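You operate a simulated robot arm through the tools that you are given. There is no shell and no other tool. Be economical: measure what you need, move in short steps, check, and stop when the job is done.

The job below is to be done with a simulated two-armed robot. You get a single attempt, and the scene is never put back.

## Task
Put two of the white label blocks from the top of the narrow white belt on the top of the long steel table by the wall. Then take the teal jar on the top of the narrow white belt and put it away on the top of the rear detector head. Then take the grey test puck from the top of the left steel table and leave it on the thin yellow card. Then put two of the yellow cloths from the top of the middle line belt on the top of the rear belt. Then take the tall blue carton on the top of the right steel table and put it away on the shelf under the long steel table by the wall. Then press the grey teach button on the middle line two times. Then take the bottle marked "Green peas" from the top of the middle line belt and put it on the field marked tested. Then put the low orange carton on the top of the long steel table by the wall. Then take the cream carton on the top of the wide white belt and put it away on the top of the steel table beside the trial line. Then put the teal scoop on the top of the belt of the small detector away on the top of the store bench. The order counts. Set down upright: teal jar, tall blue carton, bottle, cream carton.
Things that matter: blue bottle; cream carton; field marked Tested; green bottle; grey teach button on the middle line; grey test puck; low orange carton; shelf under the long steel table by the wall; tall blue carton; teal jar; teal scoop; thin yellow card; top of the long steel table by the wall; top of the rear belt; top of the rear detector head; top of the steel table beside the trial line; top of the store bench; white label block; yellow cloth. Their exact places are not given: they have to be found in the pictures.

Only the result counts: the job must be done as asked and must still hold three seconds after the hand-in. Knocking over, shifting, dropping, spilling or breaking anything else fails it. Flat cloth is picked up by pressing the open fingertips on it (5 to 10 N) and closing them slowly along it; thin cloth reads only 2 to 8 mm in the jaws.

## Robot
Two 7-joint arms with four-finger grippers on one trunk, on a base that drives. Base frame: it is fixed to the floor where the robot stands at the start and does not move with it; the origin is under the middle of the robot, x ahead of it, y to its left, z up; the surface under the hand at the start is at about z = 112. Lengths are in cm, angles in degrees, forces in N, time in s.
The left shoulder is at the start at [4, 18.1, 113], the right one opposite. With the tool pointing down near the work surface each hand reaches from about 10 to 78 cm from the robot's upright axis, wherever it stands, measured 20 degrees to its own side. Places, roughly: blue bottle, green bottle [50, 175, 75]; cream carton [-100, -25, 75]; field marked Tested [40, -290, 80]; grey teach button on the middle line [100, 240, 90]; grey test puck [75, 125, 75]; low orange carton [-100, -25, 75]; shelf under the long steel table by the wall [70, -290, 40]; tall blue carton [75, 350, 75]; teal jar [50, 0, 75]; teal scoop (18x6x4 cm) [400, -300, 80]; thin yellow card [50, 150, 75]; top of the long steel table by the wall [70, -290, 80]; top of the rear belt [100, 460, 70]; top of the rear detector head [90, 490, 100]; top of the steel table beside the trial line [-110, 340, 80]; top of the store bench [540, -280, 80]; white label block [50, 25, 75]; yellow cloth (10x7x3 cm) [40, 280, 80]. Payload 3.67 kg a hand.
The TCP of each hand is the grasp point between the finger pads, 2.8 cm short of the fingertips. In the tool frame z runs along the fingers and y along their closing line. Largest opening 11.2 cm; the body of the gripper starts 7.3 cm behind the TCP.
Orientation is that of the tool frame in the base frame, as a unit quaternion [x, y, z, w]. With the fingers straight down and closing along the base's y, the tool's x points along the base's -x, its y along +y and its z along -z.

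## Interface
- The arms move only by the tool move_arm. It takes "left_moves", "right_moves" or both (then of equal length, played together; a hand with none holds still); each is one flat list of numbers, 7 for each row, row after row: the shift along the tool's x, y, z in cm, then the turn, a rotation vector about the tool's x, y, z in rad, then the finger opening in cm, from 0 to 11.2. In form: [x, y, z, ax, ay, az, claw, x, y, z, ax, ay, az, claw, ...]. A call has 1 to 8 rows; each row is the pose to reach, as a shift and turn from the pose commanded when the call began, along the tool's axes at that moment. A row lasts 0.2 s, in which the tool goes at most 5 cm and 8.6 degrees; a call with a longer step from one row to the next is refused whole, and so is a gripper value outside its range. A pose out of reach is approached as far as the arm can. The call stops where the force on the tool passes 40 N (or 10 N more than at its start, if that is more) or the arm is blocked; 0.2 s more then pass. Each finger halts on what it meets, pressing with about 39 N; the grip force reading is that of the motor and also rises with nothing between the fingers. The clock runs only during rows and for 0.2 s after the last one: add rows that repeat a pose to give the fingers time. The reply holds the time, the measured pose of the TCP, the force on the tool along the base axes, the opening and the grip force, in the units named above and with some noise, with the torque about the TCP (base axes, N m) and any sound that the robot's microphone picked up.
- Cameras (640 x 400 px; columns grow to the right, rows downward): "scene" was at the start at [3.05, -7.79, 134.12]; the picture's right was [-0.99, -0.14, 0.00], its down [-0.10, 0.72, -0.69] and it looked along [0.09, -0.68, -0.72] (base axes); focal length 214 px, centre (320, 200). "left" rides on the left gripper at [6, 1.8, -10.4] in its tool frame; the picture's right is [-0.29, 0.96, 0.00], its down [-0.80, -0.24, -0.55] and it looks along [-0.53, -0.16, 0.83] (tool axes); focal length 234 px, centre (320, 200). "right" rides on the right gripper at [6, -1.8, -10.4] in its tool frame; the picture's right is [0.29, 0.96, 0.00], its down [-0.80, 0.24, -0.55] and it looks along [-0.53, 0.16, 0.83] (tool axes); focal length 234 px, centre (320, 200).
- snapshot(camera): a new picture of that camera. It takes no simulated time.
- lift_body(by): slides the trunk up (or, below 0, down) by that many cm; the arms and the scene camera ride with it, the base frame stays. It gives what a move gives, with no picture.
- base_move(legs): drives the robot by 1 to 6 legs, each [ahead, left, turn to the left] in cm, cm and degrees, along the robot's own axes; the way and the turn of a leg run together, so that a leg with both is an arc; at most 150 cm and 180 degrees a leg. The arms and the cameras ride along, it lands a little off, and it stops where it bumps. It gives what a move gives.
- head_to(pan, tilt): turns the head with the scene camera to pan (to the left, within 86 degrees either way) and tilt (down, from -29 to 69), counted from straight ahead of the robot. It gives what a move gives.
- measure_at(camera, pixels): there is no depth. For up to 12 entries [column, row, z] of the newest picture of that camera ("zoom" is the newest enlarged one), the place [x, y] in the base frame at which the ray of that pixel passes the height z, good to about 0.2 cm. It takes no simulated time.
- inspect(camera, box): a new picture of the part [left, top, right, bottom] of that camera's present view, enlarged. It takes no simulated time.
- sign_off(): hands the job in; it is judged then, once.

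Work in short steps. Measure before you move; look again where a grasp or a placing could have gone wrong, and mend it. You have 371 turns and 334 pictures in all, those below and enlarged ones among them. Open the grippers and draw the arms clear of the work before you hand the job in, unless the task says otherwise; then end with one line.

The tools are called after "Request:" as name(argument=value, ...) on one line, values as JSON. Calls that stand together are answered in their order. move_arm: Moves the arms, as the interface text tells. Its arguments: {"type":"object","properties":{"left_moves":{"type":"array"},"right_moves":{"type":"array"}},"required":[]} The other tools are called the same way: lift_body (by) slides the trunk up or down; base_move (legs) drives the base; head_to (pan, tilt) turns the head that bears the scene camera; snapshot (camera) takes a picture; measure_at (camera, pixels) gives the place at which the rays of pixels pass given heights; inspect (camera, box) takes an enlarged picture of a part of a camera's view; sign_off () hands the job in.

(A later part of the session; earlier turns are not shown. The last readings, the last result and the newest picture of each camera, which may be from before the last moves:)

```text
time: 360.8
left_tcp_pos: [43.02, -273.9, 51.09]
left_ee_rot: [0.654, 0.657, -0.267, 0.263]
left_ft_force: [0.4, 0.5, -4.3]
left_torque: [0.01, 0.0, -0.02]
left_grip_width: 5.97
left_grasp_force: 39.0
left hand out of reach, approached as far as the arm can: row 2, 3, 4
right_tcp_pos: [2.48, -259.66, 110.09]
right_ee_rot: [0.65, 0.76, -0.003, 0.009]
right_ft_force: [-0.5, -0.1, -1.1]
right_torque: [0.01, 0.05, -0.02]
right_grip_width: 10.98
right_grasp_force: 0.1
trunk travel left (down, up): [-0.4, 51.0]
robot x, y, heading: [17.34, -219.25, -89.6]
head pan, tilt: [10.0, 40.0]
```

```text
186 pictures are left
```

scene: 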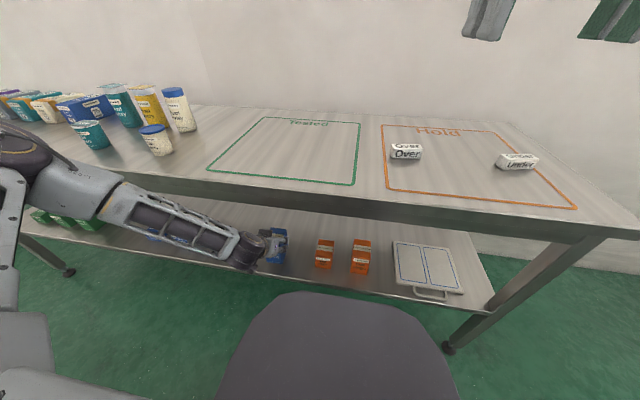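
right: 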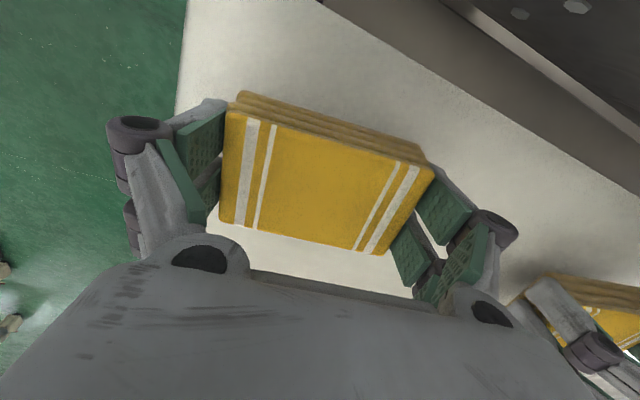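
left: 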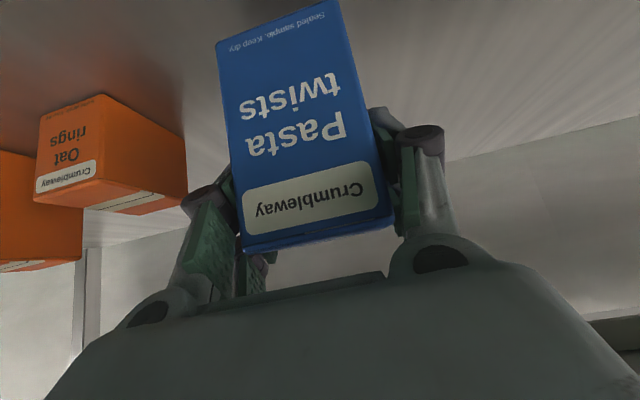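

About 2.7 cm above the shelf. Try further forward/down with tilt restored.

Request:
move_arm(left_moves=[0, 1, 2, 0, -0.03, 0, 4.5, 1, 2, 4, 0, -0.03, 0, 4.5, 2, 2.5, 6, 0, -0.03, 0, 4.5, 2, 2.5, 6, 0, -0.03, 0, 4.5])

```text
time: 361.8
left_tcp_pos: [44.28, -278.32, 50.14]
left_ee_rot: [0.651, 0.656, -0.269, 0.271]
left_ft_force: [0.7, -0.3, -3.2]
left_torque: [0.01, -0.01, -0.04]
left_grip_width: 5.98
left_grasp_force: 39.3
left hand out of reach, approached as far as the arm can: row 1, 2, 3, 4
right_tcp_pos: [2.34, -259.57, 110.05]
right_ee_rot: [0.65, 0.76, -0.002, 0.01]
right_ft_force: [0.5, 0.3, 0.9]
right_torque: [0.01, 0.01, 0.03]
right_grip_width: 11.01
right_grasp_force: 0.0
trunk travel left (down, up): [-0.4, 51.0]
robot x, y, heading: [17.69, -219.46, -89.8]
head pan, tilt: [10.0, 40.0]
```

Slightly more: shift left (+x) and down.

Request:
move_arm(left_moves=[1, 1.5, 1, 0, -0.02, 0, 4.5, 2, 3, 2, 0, -0.02, 0, 4.5, 3, 4, 3, 0, -0.02, 0, 4.5, 3, 4, 3, 0, -0.02, 0, 4.5])

Request:
snapshot(camera="left")

```text
time: 362.8
left_tcp_pos: [47.47, -280.11, 51.11]
left_ee_rot: [0.648, 0.654, -0.275, 0.276]
left_ft_force: [-0.5, 0.0, -4.4]
left_torque: [0.02, 0.02, -0.01]
left_grip_width: 5.98
left_grasp_force: 39.3
left hand out of reach, approached as far as the arm can: row 1, 2, 3, 4
right_tcp_pos: [2.44, -259.47, 110.02]
right_ee_rot: [0.651, 0.759, -0.003, 0.009]
right_ft_force: [0.0, -0.2, -1.0]
right_torque: [-0.02, 0.03, -0.02]
right_grip_width: 11.01
right_grasp_force: 0.0
trunk travel left (down, up): [-0.4, 51.0]
robot x, y, heading: [17.85, -219.26, -89.4]
head pan, tilt: [10.0, 40.0]
```

```text
185 pictures are left
```

left: 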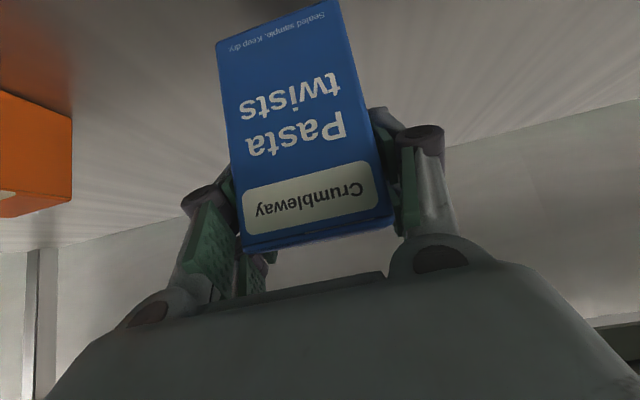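

Try a different posture: back the base 5 cm and extend the arm more, allowing a slight tilt change.

Request:
base_move(legs=[[-6, 0, 0]])

Request:
move_arm(left_moves=[0, -1, 3, 0, 0.02, 0, 4.5, 0, -2, 6, 0, 0.04, 0, 4.5, 0, -3, 8, 0, 0.05, 0, 4.5, 0, -3, 9, 0, 0.05, 0, 4.5, 0, -3, 9, 0, 0.05, 0, 4.5])

```text
time: 363.8
left_tcp_pos: [47.37, -274.12, 51.18]
left_ee_rot: [0.648, 0.654, -0.276, 0.275]
left_ft_force: [-0.3, 1.2, -3.2]
left_torque: [0.03, 0.0, -0.01]
left_grip_width: 5.99
left_grasp_force: 39.2
right_tcp_pos: [2.41, -253.37, 110.18]
right_ee_rot: [0.65, 0.759, -0.004, 0.011]
right_ft_force: [-0.2, 0.3, 0.4]
right_torque: [-0.11, -0.01, 0.02]
right_grip_width: 11.0
right_grasp_force: 0.1
trunk travel left (down, up): [-0.4, 51.0]
robot x, y, heading: [17.52, -213.64, -89.7]
head pan, tilt: [10.0, 40.0]
```

```text
time: 365.0
left_tcp_pos: [46.08, -278.41, 48.7]
left_ee_rot: [0.655, 0.661, -0.259, 0.258]
left_ft_force: [0.4, -0.3, -5.1]
left_torque: [0.02, 0.01, -0.02]
left_grip_width: 5.97
left_grasp_force: 39.2
left hand out of reach, approached as far as the arm can: row 2, 3, 4, 5
right_tcp_pos: [2.27, -253.64, 110.14]
right_ee_rot: [0.651, 0.759, -0.003, 0.01]
right_ft_force: [-0.6, 0.8, -0.2]
right_torque: [0.01, -0.01, 0.01]
right_grip_width: 11.03
right_grasp_force: 0.1
trunk travel left (down, up): [-0.4, 51.0]
robot x, y, heading: [17.11, -213.36, -89.4]
head pan, tilt: [10.0, 40.0]
```

z 48.7, tilt 43°. A bit more.

Request:
move_arm(left_moves=[0, -1, 2, 0, 0.02, 0, 4.5, 0, -1, 4, 0, 0.03, 0, 4.5, 0.5, -1, 5.5, 0, 0.03, 0, 4.5, 0.5, -1, 5.5, 0, 0.03, 0, 4.5])

Request:
snapshot(camera="left")

Request:
inspect(camera="scene", box=[160, 180, 400, 330])

```text
time: 366.0
left_tcp_pos: [46.8, -279.44, 48.77]
left_ee_rot: [0.659, 0.664, -0.249, 0.248]
left_ft_force: [-0.7, 1.4, -4.0]
left_torque: [0.04, -0.02, 0.02]
left_grip_width: 5.96
left_grasp_force: 39.1
left hand out of reach, approached as far as the arm can: row 1, 2, 3, 4
right_tcp_pos: [2.3, -253.65, 110.07]
right_ee_rot: [0.649, 0.76, -0.003, 0.011]
right_ft_force: [0.0, -0.4, -0.3]
right_torque: [-0.04, 0.01, 0.01]
right_grip_width: 11.01
right_grasp_force: 0.0
trunk travel left (down, up): [-0.4, 51.0]
robot x, y, heading: [17.64, -213.37, -89.6]
head pan, tilt: [10.0, 40.0]
```

```text
184 pictures are left
```

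left: 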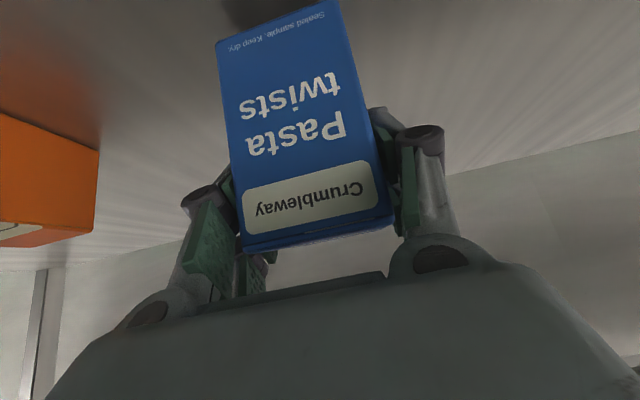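

```text
2.67 times, centred on (280, 255) of scene
```

zoom: 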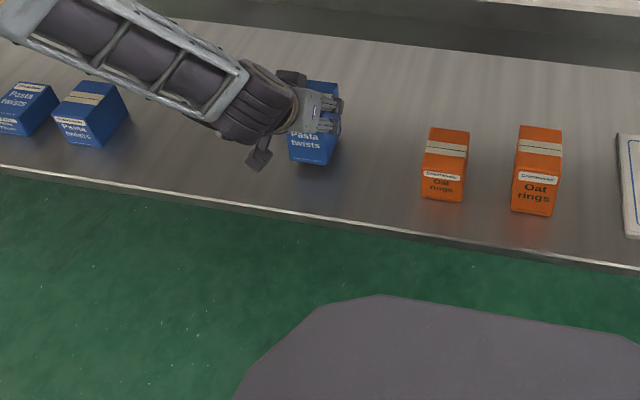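

Use the last 0.4 cm of trunk travel and check contact.

Request:
lift_body(by=-0.4)

Request:
measure_at(camera="zoom", pixels=[[423, 196, 40], [461, 203, 40], [512, 208, 40], [552, 217, 40], [290, 160, 40], [330, 165, 40], [280, 206, 40], [300, 210, 39]])

```text
time: 366.5
left_tcp_pos: [46.79, -279.45, 48.45]
left_ee_rot: [0.66, 0.664, -0.249, 0.247]
left_ft_force: [-0.2, -1.3, -4.7]
left_torque: [0.01, 0.01, -0.01]
left_grip_width: 5.95
left_grasp_force: 38.9
right_tcp_pos: [2.47, -253.67, 109.8]
right_ee_rot: [0.65, 0.76, -0.003, 0.01]
right_ft_force: [-1.0, 0.0, -0.4]
right_torque: [0.0, 0.01, 0.02]
right_grip_width: 11.01
right_grasp_force: 0.1
trunk travel left (down, up): [0.0, 51.4]
robot x, y, heading: [17.33, -213.35, -89.9]
head pan, tilt: [10.0, 40.0]
```

```text
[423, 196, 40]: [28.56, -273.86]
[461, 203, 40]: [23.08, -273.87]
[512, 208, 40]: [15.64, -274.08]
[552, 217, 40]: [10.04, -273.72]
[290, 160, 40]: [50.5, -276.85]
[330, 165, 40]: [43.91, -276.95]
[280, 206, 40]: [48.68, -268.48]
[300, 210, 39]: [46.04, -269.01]
```

Bottom is within ~0.5 cm of the shelf (z 40). Open slowly in small increments.

Request:
move_arm(left_moves=[0, 0, 0, 0, 0, 0, 5.9, 0, 0, 0, 0, 0, 0, 6.1, 0, 0, 0, 0, 0, 0, 6.4, 0, 0, 0, 0, 0, 0, 7, 0, 0, 0, 0, 0, 0, 8, 0, 0, 0, 0, 0, 0, 9, 0, 0, 0, 0, 0, 0, 9])

Request:
snapshot(camera="left")

Request:
inspect(camera="scene", box=[160, 180, 400, 330])

```text
time: 368.1
left_tcp_pos: [46.82, -279.37, 48.58]
left_ee_rot: [0.66, 0.665, -0.248, 0.248]
left_ft_force: [-0.5, -0.2, -0.3]
left_torque: [0.03, -0.03, -0.01]
left_grip_width: 8.99
left_grasp_force: 0.1
right_tcp_pos: [2.22, -253.59, 109.8]
right_ee_rot: [0.651, 0.759, -0.003, 0.011]
right_ft_force: [-0.6, -0.8, -0.1]
right_torque: [-0.01, -0.01, -0.05]
right_grip_width: 11.0
right_grasp_force: 0.0
trunk travel left (down, up): [0.0, 51.4]
robot x, y, heading: [17.32, -213.72, -89.7]
head pan, tilt: [10.0, 40.0]
```

```text
182 pictures are left
```

left: 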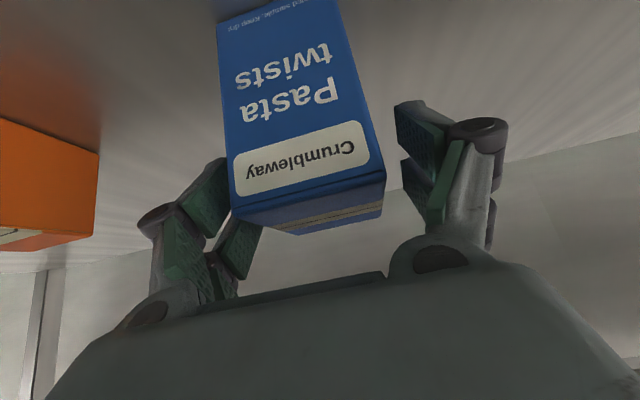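

```text
2.67 times, centred on (280, 255) of scene
```

zoom: 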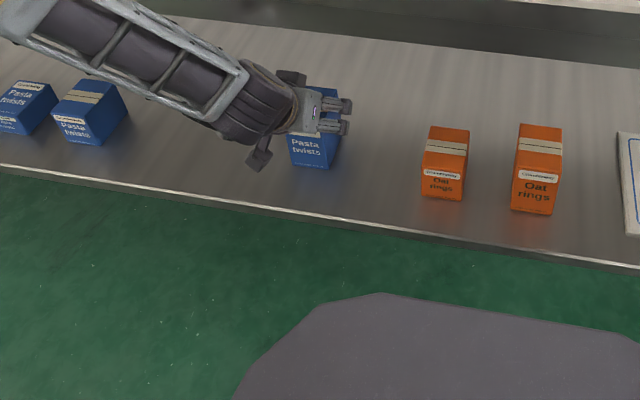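

Carton stands upright on the shelf. Back straight out with the base, then raise.

Request:
base_move(legs=[[-8, 0, 0]])

Request:
move_arm(left_moves=[0, 0, -4.5, 0, 0, 0, 9, 0, 0, -9, 0, 0, 0, 9, 0, 0, -13, 0, 0, 0, 9])

Request:
inspect(camera="scene", box=[140, 120, 460, 320])

```text
time: 369.2
left_tcp_pos: [46.63, -271.4, 48.6]
left_ee_rot: [0.659, 0.664, -0.249, 0.249]
left_ft_force: [0.6, -0.1, 1.5]
left_torque: [0.0, 0.03, -0.02]
left_grip_width: 8.99
left_grasp_force: 0.1
right_tcp_pos: [2.29, -245.65, 109.77]
right_ee_rot: [0.65, 0.76, -0.004, 0.011]
right_ft_force: [-0.3, 0.9, 0.5]
right_torque: [-0.06, -0.02, -0.02]
right_grip_width: 10.97
right_grasp_force: 0.0
trunk travel left (down, up): [0.0, 51.4]
robot x, y, heading: [17.37, -205.55, -89.7]
head pan, tilt: [10.0, 40.0]
```

```text
time: 370.0
left_tcp_pos: [46.52, -262.83, 58.5]
left_ee_rot: [0.66, 0.663, -0.25, 0.248]
left_ft_force: [0.8, 0.9, 0.5]
left_torque: [0.0, 0.0, -0.01]
left_grip_width: 9.03
left_grasp_force: 0.0
right_tcp_pos: [2.18, -245.59, 109.98]
right_ee_rot: [0.65, 0.76, -0.003, 0.011]
right_ft_force: [0.2, 0.7, 0.2]
right_torque: [-0.03, 0.01, 0.0]
right_grip_width: 11.0
right_grasp_force: 0.0
trunk travel left (down, up): [0.0, 51.4]
robot x, y, heading: [17.71, -205.61, -89.7]
head pan, tilt: [10.0, 40.0]
```

```text
2.00 times, centred on (300, 220) of scene
```

zoom: 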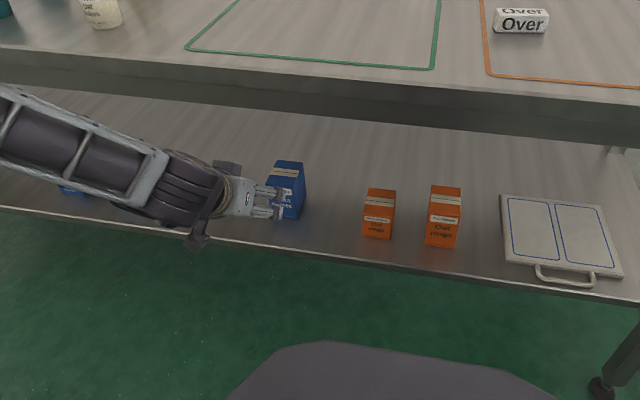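

Retract further along the tool axis, then raise the trunk and level the left tool.

Request:
move_arm(left_moves=[2, 0, -4, 0, 0, 0, 9, 4, 0, -8, 0, 0, 0, 9, 6, 0, -12, 0, 0, 0, 9, 7, 0, -14, 0, 0, 0, 9])

Request:
base_move(legs=[[0, -16, 0]])

Request:
lift_body(by=48)

Request:
snapshot(camera="scene")

```text
time: 371.0
left_tcp_pos: [47.22, -252.34, 63.04]
left_ee_rot: [0.66, 0.664, -0.25, 0.247]
left_ft_force: [-0.3, 0.2, 0.7]
left_torque: [-0.02, 0.04, 0.04]
left_grip_width: 9.02
left_grasp_force: 0.0
left hand out of reach, approached as far as the arm can: row 3, 4
right_tcp_pos: [2.18, -245.68, 109.88]
right_ee_rot: [0.649, 0.76, -0.002, 0.011]
right_ft_force: [0.2, 0.2, 0.1]
right_torque: [-0.01, -0.01, 0.01]
right_grip_width: 10.99
right_grasp_force: 0.1
trunk travel left (down, up): [0.0, 51.4]
robot x, y, heading: [17.78, -205.94, -89.7]
head pan, tilt: [10.0, 40.0]
```

```text
time: 372.4
left_tcp_pos: [31.78, -252.27, 62.95]
left_ee_rot: [0.658, 0.666, -0.248, 0.25]
left_ft_force: [-0.6, 0.3, -0.1]
left_torque: [0.02, -0.02, 0.03]
left_grip_width: 9.04
left_grasp_force: 0.1
right_tcp_pos: [-13.32, -245.79, 109.65]
right_ee_rot: [0.648, 0.761, -0.002, 0.01]
right_ft_force: [0.3, -0.1, -0.6]
right_torque: [-0.01, -0.06, 0.03]
right_grip_width: 10.99
right_grasp_force: 0.0
trunk travel left (down, up): [0.0, 51.4]
robot x, y, heading: [1.46, -205.91, -89.3]
head pan, tilt: [10.0, 40.0]
```

```text
refused: 48 is not a number from -40 to 40
```

```text
179 pictures are left
```

scene: 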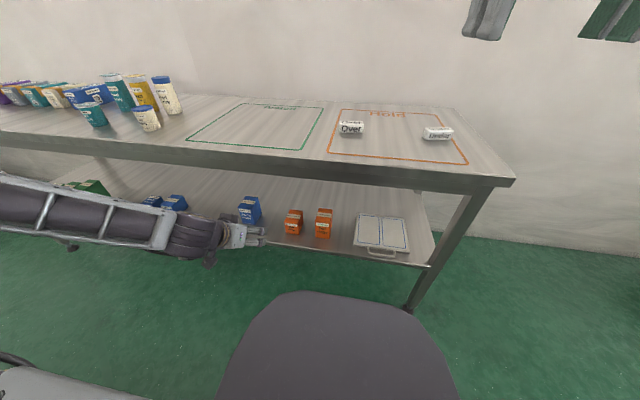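

Carton stands on the shelf. Raise the trunk, level the left tool, then survey the corridor to the far side (+x), where the teach button should be.

Request:
lift_body(by=40)

Request:
move_arm(left_moves=[0, 0, 0, 0, 0.12, 0, 9, 0, 0, 0, 0, 0.24, 0, 9, 0, 0, 0, 0, 0.36, 0, 9, 0, 0, 0, 0, 0.48, 0, 9, 0, 0, 0, 0, 0.6, 0, 9, 0, 0, 0, 0, 0.72, 0, 9])

Request:
head_to(pan=80, tilt=30)

Request:
snapshot(camera="scene")

```text
time: 376.3
left_tcp_pos: [31.81, -252.44, 102.78]
left_ee_rot: [0.659, 0.665, -0.248, 0.248]
left_ft_force: [0.4, 0.4, 0.6]
left_torque: [0.01, 0.01, 0.03]
left_grip_width: 9.01
left_grasp_force: 0.1
right_tcp_pos: [-13.36, -245.9, 149.71]
right_ee_rot: [0.649, 0.761, -0.002, 0.011]
right_ft_force: [-0.2, -0.1, 0.9]
right_torque: [0.0, 0.0, 0.01]
right_grip_width: 11.02
right_grasp_force: 0.1
trunk travel left (down, up): [-40.0, 11.4]
robot x, y, heading: [1.88, -205.9, -89.4]
head pan, tilt: [10.0, 40.0]
```

```text
time: 377.7
left_tcp_pos: [31.86, -252.42, 102.87]
left_ee_rot: [0.704, 0.71, -0.001, -0.003]
left_ft_force: [-0.1, 0.3, 0.6]
left_torque: [0.01, 0.01, -0.01]
left_grip_width: 9.01
left_grasp_force: 0.0
right_tcp_pos: [-13.34, -245.96, 149.66]
right_ee_rot: [0.648, 0.761, -0.004, 0.01]
right_ft_force: [0.1, 0.5, -0.5]
right_torque: [0.05, 0.0, -0.02]
right_grip_width: 11.01
right_grasp_force: 0.0
trunk travel left (down, up): [-40.0, 11.4]
robot x, y, heading: [1.58, -205.68, -89.4]
head pan, tilt: [10.0, 40.0]
```

```text
time: 379.1
left_tcp_pos: [31.82, -252.33, 102.73]
left_ee_rot: [0.704, 0.71, -0.001, -0.001]
left_ft_force: [0.1, -0.2, -0.3]
left_torque: [0.03, -0.02, -0.02]
left_grip_width: 8.99
left_grasp_force: 0.1
right_tcp_pos: [-13.32, -245.87, 149.6]
right_ee_rot: [0.648, 0.761, -0.003, 0.009]
right_ft_force: [0.8, -0.9, 0.6]
right_torque: [0.02, -0.02, 0.0]
right_grip_width: 11.0
right_grasp_force: 0.0
trunk travel left (down, up): [-40.0, 11.4]
robot x, y, heading: [1.9, -205.63, -89.0]
head pan, tilt: [80.0, 30.0]
```

```text
178 pictures are left
```

scene: 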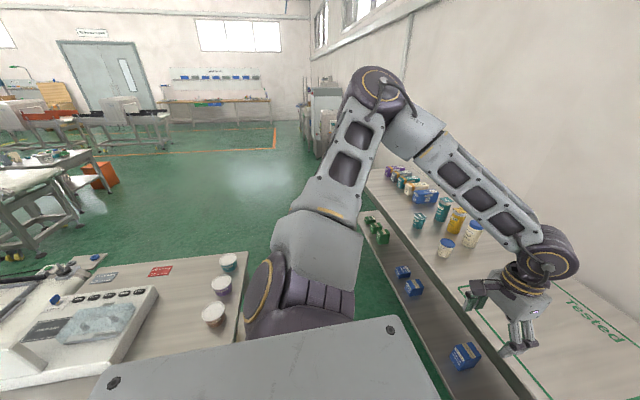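

Corridor looks free. Measure the outfeed table's edge.

Request:
measure_at(camera="scene", pixels=[[247, 253, 77], [240, 330, 77], [105, 254, 77], [60, 250, 77], [70, 190, 75], [20, 280, 0], [75, 225, 0]])

```text
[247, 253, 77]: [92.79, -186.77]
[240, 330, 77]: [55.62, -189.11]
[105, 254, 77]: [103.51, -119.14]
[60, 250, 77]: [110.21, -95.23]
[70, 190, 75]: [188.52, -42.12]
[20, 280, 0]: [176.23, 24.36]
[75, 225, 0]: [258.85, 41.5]
```

Corridor between y≈−187 and −267. Turn to face +x, center at y≈−227, and drive ahead.

Request:
lift_body(by=11)

Request:
base_move(legs=[[0, 0, 89], [0, -21, 0], [150, 0, 0]])

Request:
head_to(pan=40, tilt=25)

Request:
snapshot(camera="scene")

```text
time: 380.5
left_tcp_pos: [31.97, -252.42, 113.87]
left_ee_rot: [0.704, 0.711, -0.002, -0.001]
left_ft_force: [-0.1, 0.8, -0.1]
left_torque: [-0.02, -0.02, -0.02]
left_grip_width: 9.01
left_grasp_force: 0.1
right_tcp_pos: [-13.29, -245.91, 160.67]
right_ee_rot: [0.649, 0.761, -0.003, 0.01]
right_ft_force: [-1.1, 0.0, -0.4]
right_torque: [0.02, -0.02, 0.01]
right_grip_width: 11.02
right_grasp_force: 0.1
trunk travel left (down, up): [-51.0, 0.4]
robot x, y, heading: [1.9, -205.61, -89.4]
head pan, tilt: [80.0, 30.0]
```

```text
time: 393.7
left_tcp_pos: [198.77, -192.39, 113.91]
left_ee_rot: [-0.012, 1.0, -0.002, -0.001]
left_ft_force: [1.4, -0.2, 0.9]
left_torque: [0.02, 0.01, 0.0]
left_grip_width: 9.02
left_grasp_force: 0.0
right_tcp_pos: [193.17, -237.55, 160.75]
right_ee_rot: [-0.087, 0.996, 0.006, 0.011]
right_ft_force: [-0.5, 0.3, 0.3]
right_torque: [-0.01, -0.03, -0.01]
right_grip_width: 11.02
right_grasp_force: 0.2
trunk travel left (down, up): [-51.0, 0.4]
robot x, y, heading: [153.1, -222.77, 1.3]
head pan, tilt: [80.0, 30.0]
```

```text
time: 394.7
left_tcp_pos: [198.76, -192.3, 113.88]
left_ee_rot: [-0.012, 1.0, -0.002, 0.0]
left_ft_force: [0.1, 0.9, 0.3]
left_torque: [0.03, 0.01, -0.01]
left_grip_width: 9.01
left_grasp_force: 0.2
right_tcp_pos: [193.12, -237.44, 160.62]
right_ee_rot: [-0.087, 0.996, 0.005, 0.009]
right_ft_force: [0.2, -0.3, -0.8]
right_torque: [-0.01, 0.01, 0.01]
right_grip_width: 10.98
right_grasp_force: 0.0
trunk travel left (down, up): [-51.0, 0.4]
robot x, y, heading: [152.64, -223.08, 1.5]
head pan, tilt: [40.0, 25.0]
```

```text
177 pictures are left
```

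scene: 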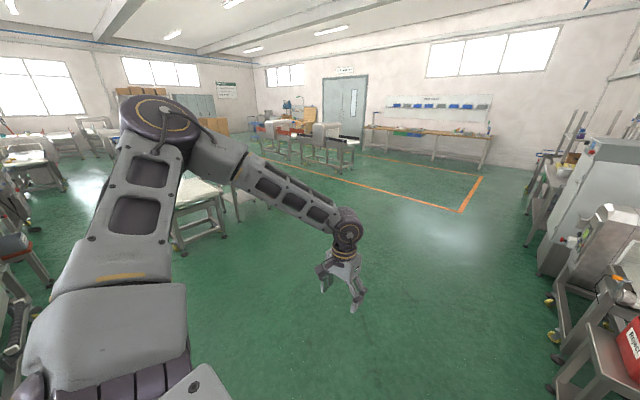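

Past the corridor. Turn left to face +y and look at the far side of the lines.

Request:
base_move(legs=[[0, 0, 88.5]])

Request:
head_to(pan=10, tilt=22)

Request:
snapshot(camera="scene")

```text
time: 399.4
left_tcp_pos: [121.85, -177.01, 113.89]
left_ee_rot: [0.715, -0.699, 0.001, -0.001]
left_ft_force: [0.7, 0.0, 0.3]
left_torque: [0.02, 0.04, -0.03]
left_grip_width: 9.03
left_grasp_force: 0.1
right_tcp_pos: [167.06, -182.81, 160.59]
right_ee_rot: [0.767, -0.642, -0.01, -0.003]
right_ft_force: [-0.4, 0.1, 0.1]
right_torque: [-0.01, 0.04, 0.04]
right_grip_width: 11.01
right_grasp_force: 0.1
trunk travel left (down, up): [-51.0, 0.4]
robot x, y, heading: [152.62, -223.11, 91.5]
head pan, tilt: [40.0, 25.0]
```

```text
time: 400.3
left_tcp_pos: [121.77, -177.06, 113.78]
left_ee_rot: [0.716, -0.698, 0.001, -0.001]
left_ft_force: [0.5, 0.1, -0.1]
left_torque: [-0.01, 0.0, 0.03]
left_grip_width: 8.98
left_grasp_force: 0.0
right_tcp_pos: [167.03, -182.76, 160.64]
right_ee_rot: [0.766, -0.643, -0.01, -0.002]
right_ft_force: [-0.1, -0.1, 0.1]
right_torque: [0.03, 0.01, 0.01]
right_grip_width: 11.0
right_grasp_force: 0.1
trunk travel left (down, up): [-51.0, 0.4]
robot x, y, heading: [152.49, -223.11, 91.3]
head pan, tilt: [10.0, 22.0]
```

```text
176 pictures are left
```

scene: 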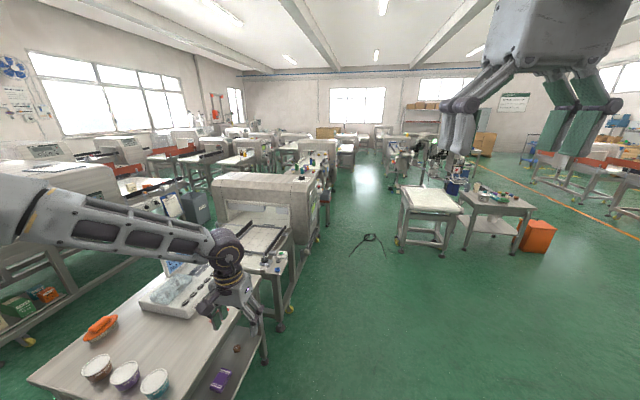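

Measure the passage: cable on the floor, machine feet.

Request:
measure_at(camera="scene", pixels=[[352, 250, 0], [385, 252, 0], [370, 236, 0], [282, 328, 0], [318, 240, 0], [402, 245, 0], [440, 258, 0], [330, 215, 0], [392, 200, 0], [265, 362, 0]])

```text
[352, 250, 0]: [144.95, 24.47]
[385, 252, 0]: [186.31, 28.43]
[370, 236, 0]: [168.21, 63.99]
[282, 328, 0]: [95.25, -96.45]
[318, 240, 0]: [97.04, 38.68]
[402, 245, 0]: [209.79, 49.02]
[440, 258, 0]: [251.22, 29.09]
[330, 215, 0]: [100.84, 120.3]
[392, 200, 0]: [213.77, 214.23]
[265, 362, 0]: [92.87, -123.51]
```

I bring the left hand inward and higher, then drive forward along x≈130.

Request:
move_arm(left_moves=[0, -3, -3, 0, 0, 0, 9, 0, -6, -6, 0, 0, 0, 9, 0, -9, -9, 0, 0, 0, 9, 0, -12, -12, 0, 0, 0, 9, 0, -14, -15, 0, 0, 0, 9])

Request:
base_move(legs=[[60, 18, -1], [140, 0, 0]])

Request:
snapshot(camera="scene")

```text
time: 401.5
left_tcp_pos: [135.65, -176.85, 128.97]
left_ee_rot: [0.716, -0.699, 0.0, -0.001]
left_ft_force: [-0.2, -0.9, -0.6]
left_torque: [0.0, 0.01, -0.01]
left_grip_width: 9.02
left_grasp_force: 0.1
right_tcp_pos: [167.25, -182.73, 160.64]
right_ee_rot: [0.766, -0.642, -0.01, -0.003]
right_ft_force: [-0.2, -0.5, -0.6]
right_torque: [0.01, -0.01, 0.0]
right_grip_width: 11.04
right_grasp_force: 0.0
trunk travel left (down, up): [-51.0, 0.4]
robot x, y, heading: [152.64, -223.81, 91.2]
head pan, tilt: [10.0, 22.0]
```

```text
time: 411.7
left_tcp_pos: [114.65, 20.06, 128.72]
left_ee_rot: [0.717, -0.697, 0.001, -0.001]
left_ft_force: [-0.3, -0.1, 0.8]
left_torque: [0.01, 0.01, 0.02]
left_grip_width: 9.0
left_grasp_force: 0.0
right_tcp_pos: [146.01, 14.12, 160.68]
right_ee_rot: [0.767, -0.642, -0.011, -0.003]
right_ft_force: [-0.4, 0.0, -0.2]
right_torque: [0.01, -0.04, 0.02]
right_grip_width: 10.98
right_grasp_force: 0.0
trunk travel left (down, up): [-51.0, 0.4]
robot x, y, heading: [132.06, -26.09, 91.7]
head pan, tilt: [10.0, 22.0]
```

```text
175 pictures are left
```

scene: 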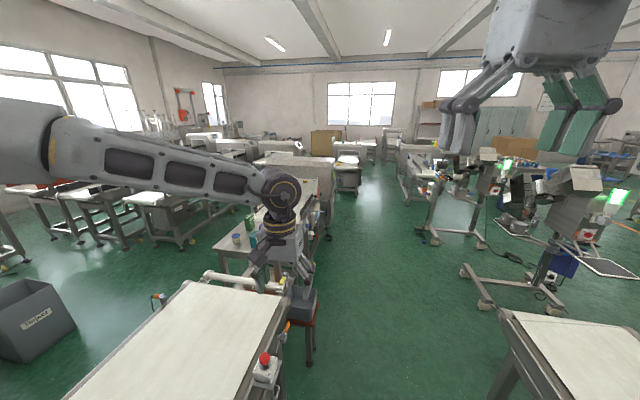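

Passage ahead is clear. Continue 150 cm, drifting slightly right (x≈140).

Request:
base_move(legs=[[120, -6, -1.5], [110, 0, 0]])

Request:
head_to(pan=60, tilt=35)

Request:
snapshot(camera="scene")

```text
time: 423.3
left_tcp_pos: [108.7, 248.59, 128.69]
left_ee_rot: [0.731, -0.682, 0.001, -0.001]
left_ft_force: [0.3, -0.1, 0.0]
left_torque: [-0.02, 0.04, 0.0]
left_grip_width: 9.03
left_grasp_force: 0.0
right_tcp_pos: [140.38, 243.92, 160.66]
right_ee_rot: [0.78, -0.626, -0.011, -0.003]
right_ft_force: [0.8, 0.2, 0.4]
right_torque: [0.0, -0.03, 0.0]
right_grip_width: 10.99
right_grasp_force: 0.1
trunk travel left (down, up): [-51.0, 0.4]
robot x, y, heading: [127.74, 202.94, 93.8]
head pan, tilt: [10.0, 22.0]
```

```text
time: 424.5
left_tcp_pos: [108.62, 248.64, 128.97]
left_ee_rot: [0.73, -0.683, 0.002, -0.001]
left_ft_force: [-0.1, -0.7, 0.2]
left_torque: [-0.01, 0.0, -0.01]
left_grip_width: 9.03
left_grasp_force: 0.0
right_tcp_pos: [140.35, 243.95, 160.65]
right_ee_rot: [0.78, -0.625, -0.011, -0.003]
right_ft_force: [-1.1, 0.1, 0.6]
right_torque: [0.02, 0.01, -0.01]
right_grip_width: 10.99
right_grasp_force: 0.1
trunk travel left (down, up): [-51.0, 0.4]
robot x, y, heading: [128.11, 202.94, 94.1]
head pan, tilt: [60.0, 35.0]
```

```text
174 pictures are left
```

scene: 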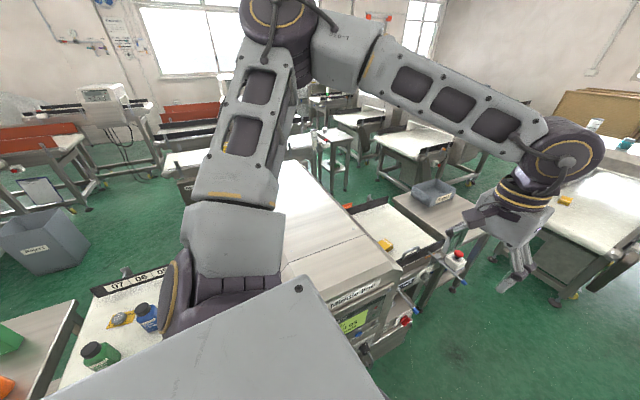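

The control panel is on this far face. Move right ~15 cm and turn to face −x.

Request:
base_move(legs=[[0, -14, 0], [0, 0, 86]])

Request:
head_to(pan=-20, tilt=45)

Request:
snapshot(camera="scene")

```text
time: 430.0
left_tcp_pos: [95.37, 186.85, 128.76]
left_ee_rot: [1.0, 0.013, 0.0, -0.002]
left_ft_force: [0.9, -0.9, -0.1]
left_torque: [0.0, -0.02, 0.0]
left_grip_width: 8.99
left_grasp_force: 0.0
right_tcp_pos: [101.34, 218.29, 160.69]
right_ee_rot: [0.996, 0.088, -0.009, 0.005]
right_ft_force: [0.4, 0.4, 0.1]
right_torque: [0.0, 0.02, -0.01]
right_grip_width: 11.0
right_grasp_force: 0.0
trunk travel left (down, up): [-51.0, 0.4]
robot x, y, heading: [142.13, 204.1, -178.4]
head pan, tilt: [60.0, 35.0]
```

```text
time: 431.5
left_tcp_pos: [95.39, 186.78, 128.72]
left_ee_rot: [1.0, 0.013, 0.001, -0.002]
left_ft_force: [0.2, 1.4, 1.0]
left_torque: [-0.01, 0.02, 0.01]
left_grip_width: 8.97
left_grasp_force: 0.0
right_tcp_pos: [101.39, 218.42, 160.64]
right_ee_rot: [0.996, 0.087, -0.009, 0.005]
right_ft_force: [0.4, 0.5, -0.4]
right_torque: [-0.01, 0.01, 0.0]
right_grip_width: 10.99
right_grasp_force: 0.1
trunk travel left (down, up): [-51.0, 0.4]
robot x, y, heading: [141.55, 203.89, -178.6]
head pan, tilt: [-20.0, 45.0]
```

```text
173 pictures are left
```

scene: 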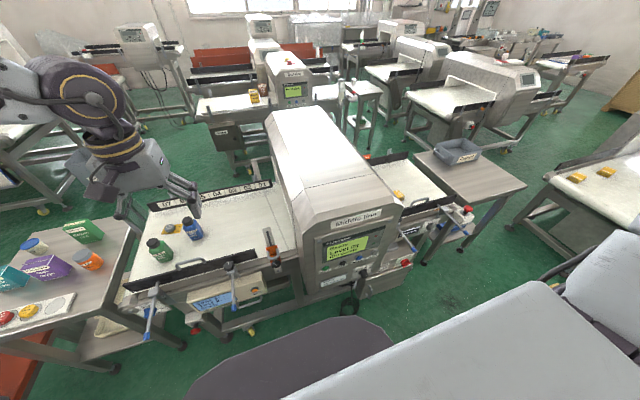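

Excellent: the panel faces us at (345,250). Zoom in.

Request:
inspect(camera="scene", box=[280, 190, 440, 320])

Request:
inspect(camera="scene", box=[310, 225, 400, 295])

```text
3.08 times, centred on (360, 255) of scene
```

zoom: 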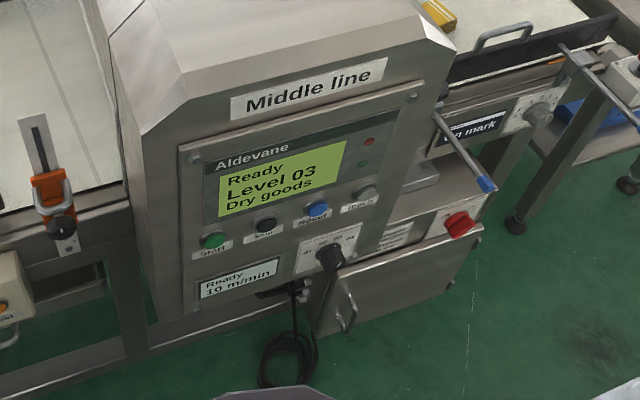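

```text
5.71 times, centred on (355, 260) of scene
```

zoom: 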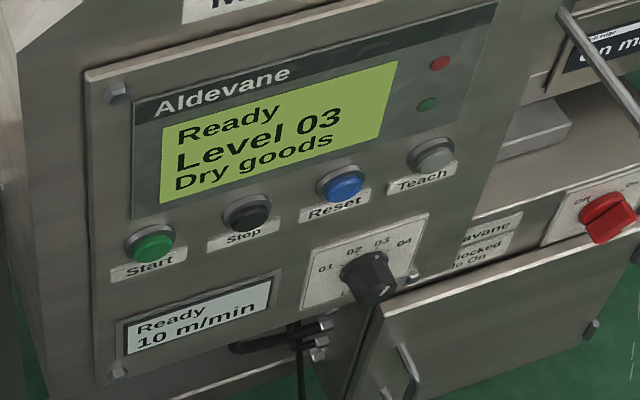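

Teach is the grey button at zoom (435,155). Get its ray at several heights.

Request:
measure_at(camera="zoom", pixels=[[435, 155, 95], [435, 155, 90], [435, 155, 85], [345, 182, 90], [250, 213, 90], [152, 243, 90], [110, 90, 100], [110, 375, 80], [480, 45, 97]])

Request:
head_to(pan=-45, tilt=45)

Request:
base_move(legs=[[0, -25, 0]])

```text
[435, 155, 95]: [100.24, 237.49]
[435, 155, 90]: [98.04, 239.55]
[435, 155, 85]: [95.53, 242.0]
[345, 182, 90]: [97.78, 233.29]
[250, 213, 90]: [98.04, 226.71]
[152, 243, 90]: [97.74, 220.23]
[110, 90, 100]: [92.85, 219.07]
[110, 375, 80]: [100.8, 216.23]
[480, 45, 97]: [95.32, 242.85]
```

```text
time: 432.4
left_tcp_pos: [95.37, 186.83, 128.77]
left_ee_rot: [1.0, 0.013, 0.0, -0.002]
left_ft_force: [0.5, -1.0, -0.2]
left_torque: [-0.02, 0.02, 0.03]
left_grip_width: 8.99
left_grasp_force: 0.0
right_tcp_pos: [101.26, 218.36, 160.6]
right_ee_rot: [0.996, 0.087, -0.01, 0.005]
right_ft_force: [-0.1, 0.0, 0.4]
right_torque: [-0.02, 0.03, -0.03]
right_grip_width: 11.02
right_grasp_force: 0.1
trunk travel left (down, up): [-51.0, 0.4]
robot x, y, heading: [141.47, 203.87, -178.6]
head pan, tilt: [-45.0, 45.0]
```

```text
time: 434.3
left_tcp_pos: [94.75, 211.59, 128.71]
left_ee_rot: [1.0, 0.015, 0.0, -0.003]
left_ft_force: [-0.8, -0.1, -0.3]
left_torque: [0.04, 0.01, 0.0]
left_grip_width: 9.0
left_grasp_force: 0.1
right_tcp_pos: [100.55, 242.94, 160.7]
right_ee_rot: [0.996, 0.09, -0.009, 0.004]
right_ft_force: [-0.7, 0.4, -0.3]
right_torque: [0.05, 0.02, 0.01]
right_grip_width: 10.97
right_grasp_force: 0.1
trunk travel left (down, up): [-51.0, 0.4]
robot x, y, heading: [140.69, 229.34, -177.8]
head pan, tilt: [-45.0, 45.0]
```

Take a second view for triangulation.

Request:
inspect(camera="scene", box=[240, 160, 400, 290])

```text
3.08 times, centred on (320, 225) of scene
```

zoom: 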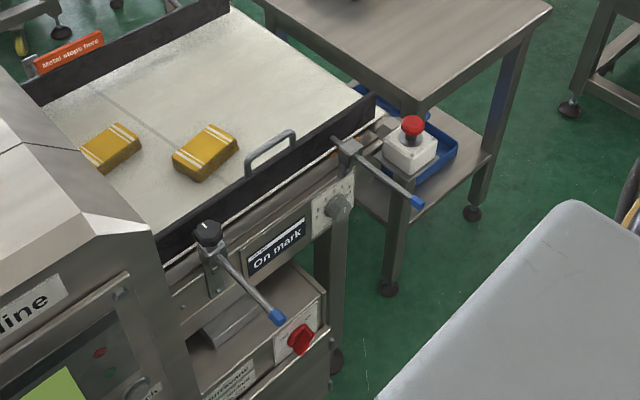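

Pan back a bit to see the panel from here.

Request:
head_to(pan=-12, tilt=50)

Request:
inspect(camera="scene", box=[240, 150, 400, 260])

```text
time: 435.2
left_tcp_pos: [94.84, 211.8, 128.67]
left_ee_rot: [1.0, 0.016, -0.001, -0.002]
left_ft_force: [-0.6, 0.0, 0.1]
left_torque: [0.0, 0.01, -0.01]
left_grip_width: 9.01
left_grasp_force: 0.0
right_tcp_pos: [100.61, 243.44, 160.53]
right_ee_rot: [0.996, 0.091, -0.01, 0.005]
right_ft_force: [0.0, -0.5, 0.3]
right_torque: [-0.06, 0.03, 0.0]
right_grip_width: 11.01
right_grasp_force: 0.0
trunk travel left (down, up): [-51.0, 0.4]
robot x, y, heading: [141.01, 229.55, -178.1]
head pan, tilt: [-12.0, 50.0]
```

```text
3.64 times, centred on (320, 205) of scene
```

zoom: 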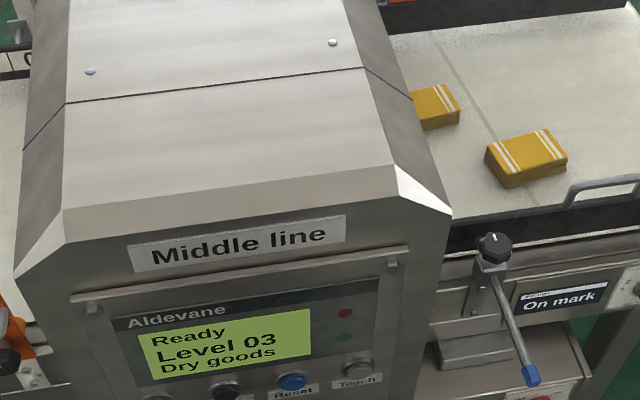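

Second ray for Teach at zoom (358,368).

Request:
measure_at(camera="zoom", pixels=[[358, 367, 95], [358, 367, 90], [358, 367, 85], [293, 381, 90], [226, 391, 90]])

```text
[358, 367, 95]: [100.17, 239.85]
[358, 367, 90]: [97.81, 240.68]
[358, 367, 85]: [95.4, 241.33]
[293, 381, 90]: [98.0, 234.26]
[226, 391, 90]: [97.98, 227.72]
```

Retract and raise the left hand away from the head, and tilt/close the right hand for pressing.

Request:
move_arm(left_moves=[2.2, 1.8, -2.5, 0, 0, 0, 9, 4.5, 3.5, -5, 0, 0, 0, 9, 6.8, 5.3, -7.5, 0, 0, 0, 9, 9, 7, -10, 0, 0, 0, 9, 11.2, 8.8, -12.5, 0, 0, 0, 9, 13.5, 10.5, -15, 0, 0, 0, 9, 15.7, 12.3, -17.5, 0, 0, 0, 9, 18, 14, -20, 0, 0, 0, 9], right_moves=[1.5, 0, 0, 0, -0.144, 0, 8, 3, 0, 0, 0, -0.288, 0, 6, 4.5, 0, 0, 0, -0.432, 0, 4, 6, 0, 0, 0, -0.576, 0, 2, 7.5, 0, 0, 0, -0.72, 0, 0, 9, 0, 0, 0, -0.864, 0, 0, 10, 0, 0, 0, -1.008, 0, 0, 10, 0, 0, 0, -1.15, 0, 0])

```text
time: 437.0
left_tcp_pos: [113.57, 198.06, 148.67]
left_ee_rot: [1.0, 0.016, 0.0, -0.001]
left_ft_force: [0.9, -0.5, -0.5]
left_torque: [0.0, 0.02, -0.01]
left_grip_width: 9.0
left_grasp_force: 0.1
right_tcp_pos: [110.7, 245.03, 160.58]
right_ee_rot: [0.829, 0.074, -0.552, 0.053]
right_ft_force: [0.3, -0.3, -0.1]
right_torque: [0.03, 0.0, 0.0]
right_grip_width: 0.0
right_grasp_force: 35.8
trunk travel left (down, up): [-51.0, 0.4]
robot x, y, heading: [140.79, 228.87, -178.2]
head pan, tilt: [-12.0, 50.0]
```

Lower the trunk 40 cm, then look with the right camera.

Request:
lift_body(by=-40)

Request:
snapshot(camera="right")

Request:
snapshot(camera="scene")

```text
time: 440.9
left_tcp_pos: [113.38, 198.06, 108.71]
left_ee_rot: [1.0, 0.015, 0.0, -0.001]
left_ft_force: [-1.1, -0.2, -0.8]
left_torque: [0.01, -0.03, 0.02]
left_grip_width: 9.02
left_grasp_force: 0.1
right_tcp_pos: [110.48, 244.98, 120.58]
right_ee_rot: [0.831, 0.074, -0.549, 0.053]
right_ft_force: [-0.1, -0.5, -1.0]
right_torque: [-0.03, 0.01, -0.01]
right_grip_width: 0.01
right_grasp_force: 35.6
trunk travel left (down, up): [-11.0, 40.4]
robot x, y, heading: [141.46, 229.26, -178.1]
head pan, tilt: [-12.0, 50.0]
```

```text
168 pictures are left
```

right: 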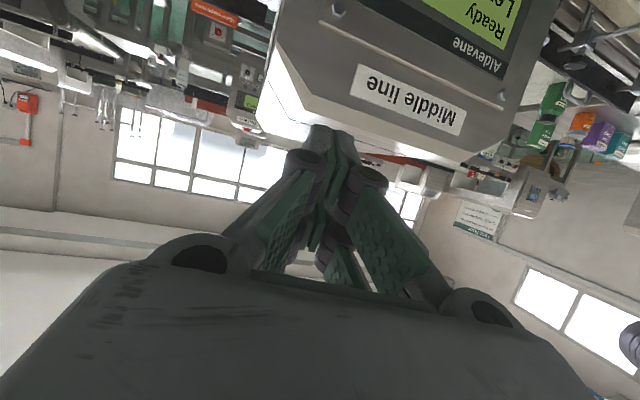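

```text
167 pictures are left
```

scene: 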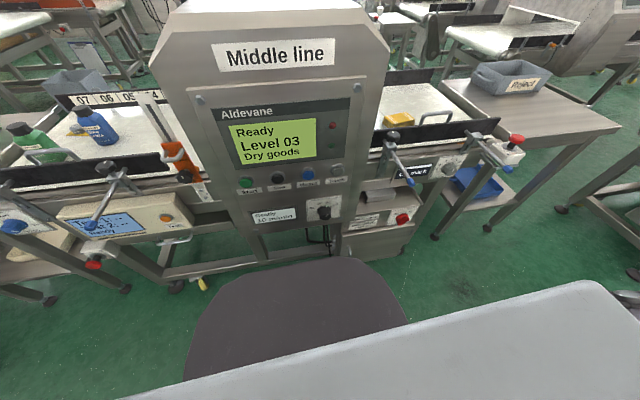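

Front view of panel; measure Teach ray from this lower camera.

Request:
inspect(camera="scene", box=[230, 90, 370, 230])

Request:
measure_at(camera="scene", pixels=[[336.5, 171, 92], [336.5, 171, 90], [336.5, 171, 88], [336.5, 171, 86]])

```text
2.86 times, centred on (300, 160) of scene
```

zoom: 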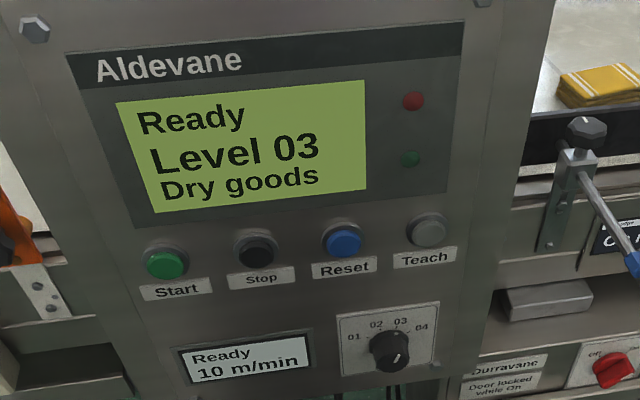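

```text
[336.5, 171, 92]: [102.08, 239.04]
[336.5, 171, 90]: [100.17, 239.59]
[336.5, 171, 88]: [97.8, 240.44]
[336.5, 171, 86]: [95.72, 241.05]
```

Request:
measure_at(camera="zoom", pixels=[[429, 230, 88], [429, 230, 86], [345, 242, 86], [257, 252, 86], [167, 263, 86], [33, 28, 100], [480, 250, 86]])

```text
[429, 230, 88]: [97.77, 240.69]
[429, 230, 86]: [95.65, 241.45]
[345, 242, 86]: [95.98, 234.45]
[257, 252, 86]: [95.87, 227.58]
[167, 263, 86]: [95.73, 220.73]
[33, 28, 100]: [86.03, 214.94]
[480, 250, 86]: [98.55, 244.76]
```

Teach ≈(96.0,241.2,86.3). Lower the trunk 10 cm and move to a pre-press point.

Request:
lift_body(by=-10)

Request:
move_arm(right_moves=[3.3, 0.2, 2, 0, 0, 0, 0, 6.6, 0.4, 4, 0, 0, 0, 0, 9.9, 0.6, 6, 0, 0, 0, 0, 13.2, 0.8, 8, 0, 0, 0, 0, 16.5, 1, 10, 0, 0, 0, 0, 16.5, 1, 10, 0, 0, 0, 0])

Request:
snapshot(camera="right")

Request:
snapshot(camera="scene")

```text
time: 442.2
left_tcp_pos: [113.45, 198.05, 98.73]
left_ee_rot: [1.0, 0.016, 0.0, -0.002]
left_ft_force: [-0.5, 0.6, 0.1]
left_torque: [0.0, -0.03, 0.04]
left_grip_width: 8.99
left_grasp_force: 0.1
right_tcp_pos: [110.57, 245.15, 110.53]
right_ee_rot: [0.831, 0.074, -0.549, 0.054]
right_ft_force: [0.2, 0.0, -0.1]
right_torque: [0.01, 0.0, 0.0]
right_grip_width: 0.02
right_grasp_force: 35.8
trunk travel left (down, up): [-1.0, 50.4]
robot x, y, heading: [141.03, 229.2, -177.7]
head pan, tilt: [-12.0, 50.0]
```

```text
time: 443.6
left_tcp_pos: [113.33, 198.08, 98.67]
left_ee_rot: [1.0, 0.016, 0.0, -0.002]
left_ft_force: [-0.4, 0.6, 0.0]
left_torque: [-0.03, -0.02, -0.01]
left_grip_width: 9.03
left_grasp_force: 0.1
right_tcp_pos: [101.67, 237.16, 102.23]
right_ee_rot: [0.831, 0.073, -0.549, 0.053]
right_ft_force: [0.2, -0.1, -0.1]
right_torque: [-0.03, -0.04, 0.02]
right_grip_width: 0.0
right_grasp_force: 35.6
right hand out of reach, approached as far as the arm can: row 1, 2, 3, 4, 5, 6
trunk travel left (down, up): [-1.0, 50.4]
robot x, y, heading: [140.98, 229.15, -178.1]
head pan, tilt: [-12.0, 50.0]
```

```text
165 pictures are left
```

right: 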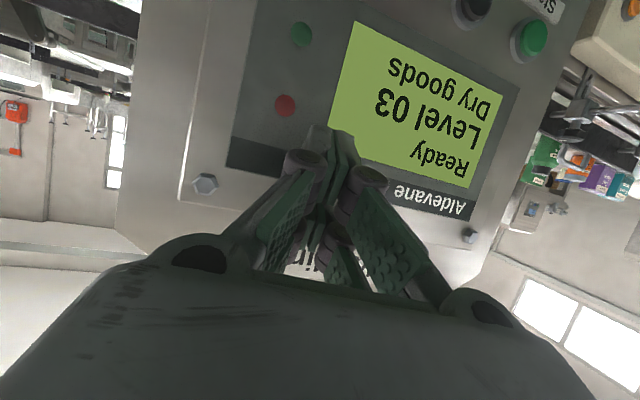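

```text
164 pictures are left
```

scene: 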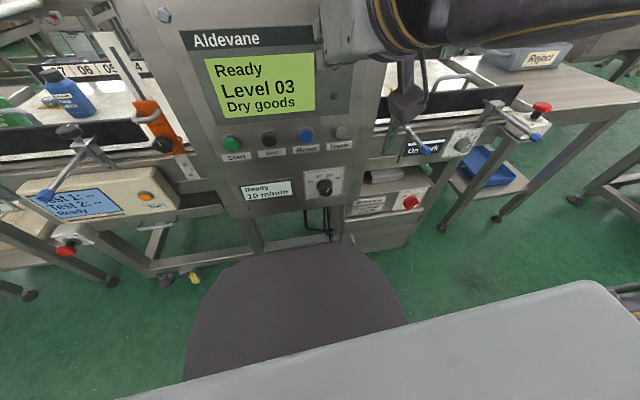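

The hand is too close to the body for that posture. Back the base 17 cm to give the arm room.

Request:
base_move(legs=[[-17, 0, -1.5]])

Request:
snapshot(camera="scene")

```text
time: 445.1
left_tcp_pos: [129.63, 199.11, 98.64]
left_ee_rot: [1.0, 0.001, -0.002, -0.002]
left_ft_force: [0.4, 0.3, -0.1]
left_torque: [-0.03, 0.03, 0.0]
left_grip_width: 9.01
left_grasp_force: 0.2
right_tcp_pos: [119.06, 238.59, 102.39]
right_ee_rot: [0.832, 0.061, -0.55, 0.045]
right_ft_force: [0.7, 0.5, 0.6]
right_torque: [-0.03, 0.0, -0.03]
right_grip_width: 0.0
right_grasp_force: 36.0
trunk travel left (down, up): [-1.0, 50.4]
robot x, y, heading: [158.32, 229.48, -179.9]
head pan, tilt: [-12.0, 50.0]
```

```text
163 pictures are left
```

scene: 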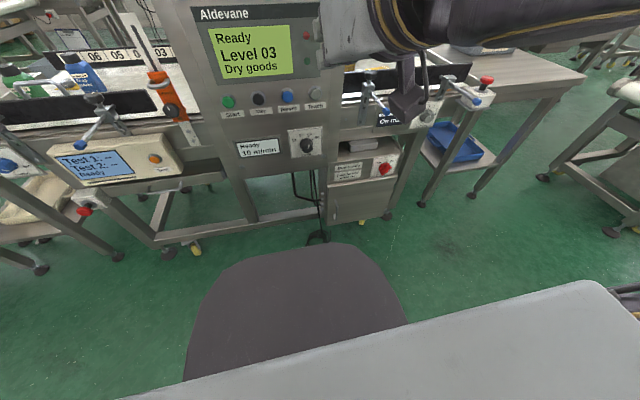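

Approach the pre-press point (tip ~8 cm from the button).

Request:
move_arm(right_moves=[1.2, -1.2, 3.2, 0, 0, 0, 0, 2.4, -2.5, 6.4, 0, 0, 0, 0, 3.6, -3.7, 9.7, 0, 0, 0, 0, 4.8, -4.9, 12.9, 0, 0, 0, 0, 6.05, -6.15, 16.1, 0, 0, 0, 0, 6.05, -6.15, 16.1, 0, 0, 0, 0])

Request:
snapshot(camera="right")

Request:
snapshot(camera="scene")

```text
time: 446.5
left_tcp_pos: [129.55, 199.12, 98.62]
left_ee_rot: [1.0, 0.0, 0.0, -0.002]
left_ft_force: [0.8, 0.4, 0.2]
left_torque: [0.0, 0.0, -0.02]
left_grip_width: 9.03
left_grasp_force: 0.0
right_tcp_pos: [106.05, 242.62, 90.52]
right_ee_rot: [0.832, 0.061, -0.55, 0.045]
right_ft_force: [-0.6, -0.1, 0.7]
right_torque: [0.0, -0.01, -0.04]
right_grip_width: 0.01
right_grasp_force: 35.1
right hand out of reach, approached as far as the arm can: row 1, 2, 3
trunk travel left (down, up): [-1.0, 50.4]
robot x, y, heading: [158.51, 229.34, -179.9]
head pan, tilt: [-12.0, 50.0]
```

```text
162 pictures are left
```

right: 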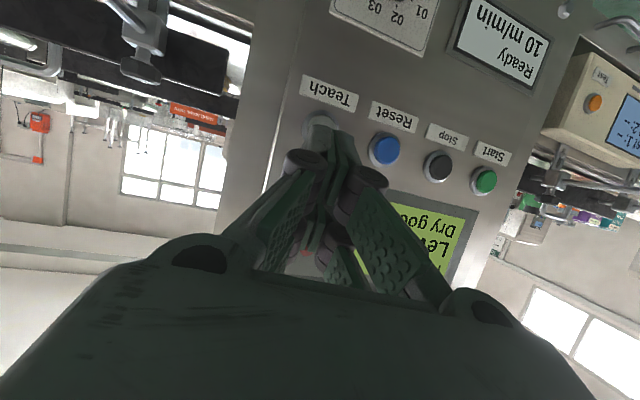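

```text
161 pictures are left
```

scene: 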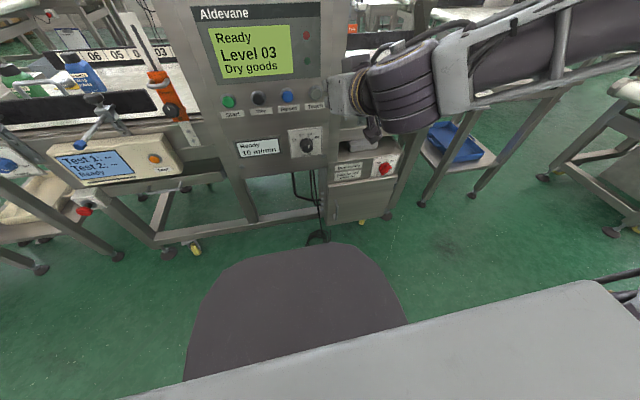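

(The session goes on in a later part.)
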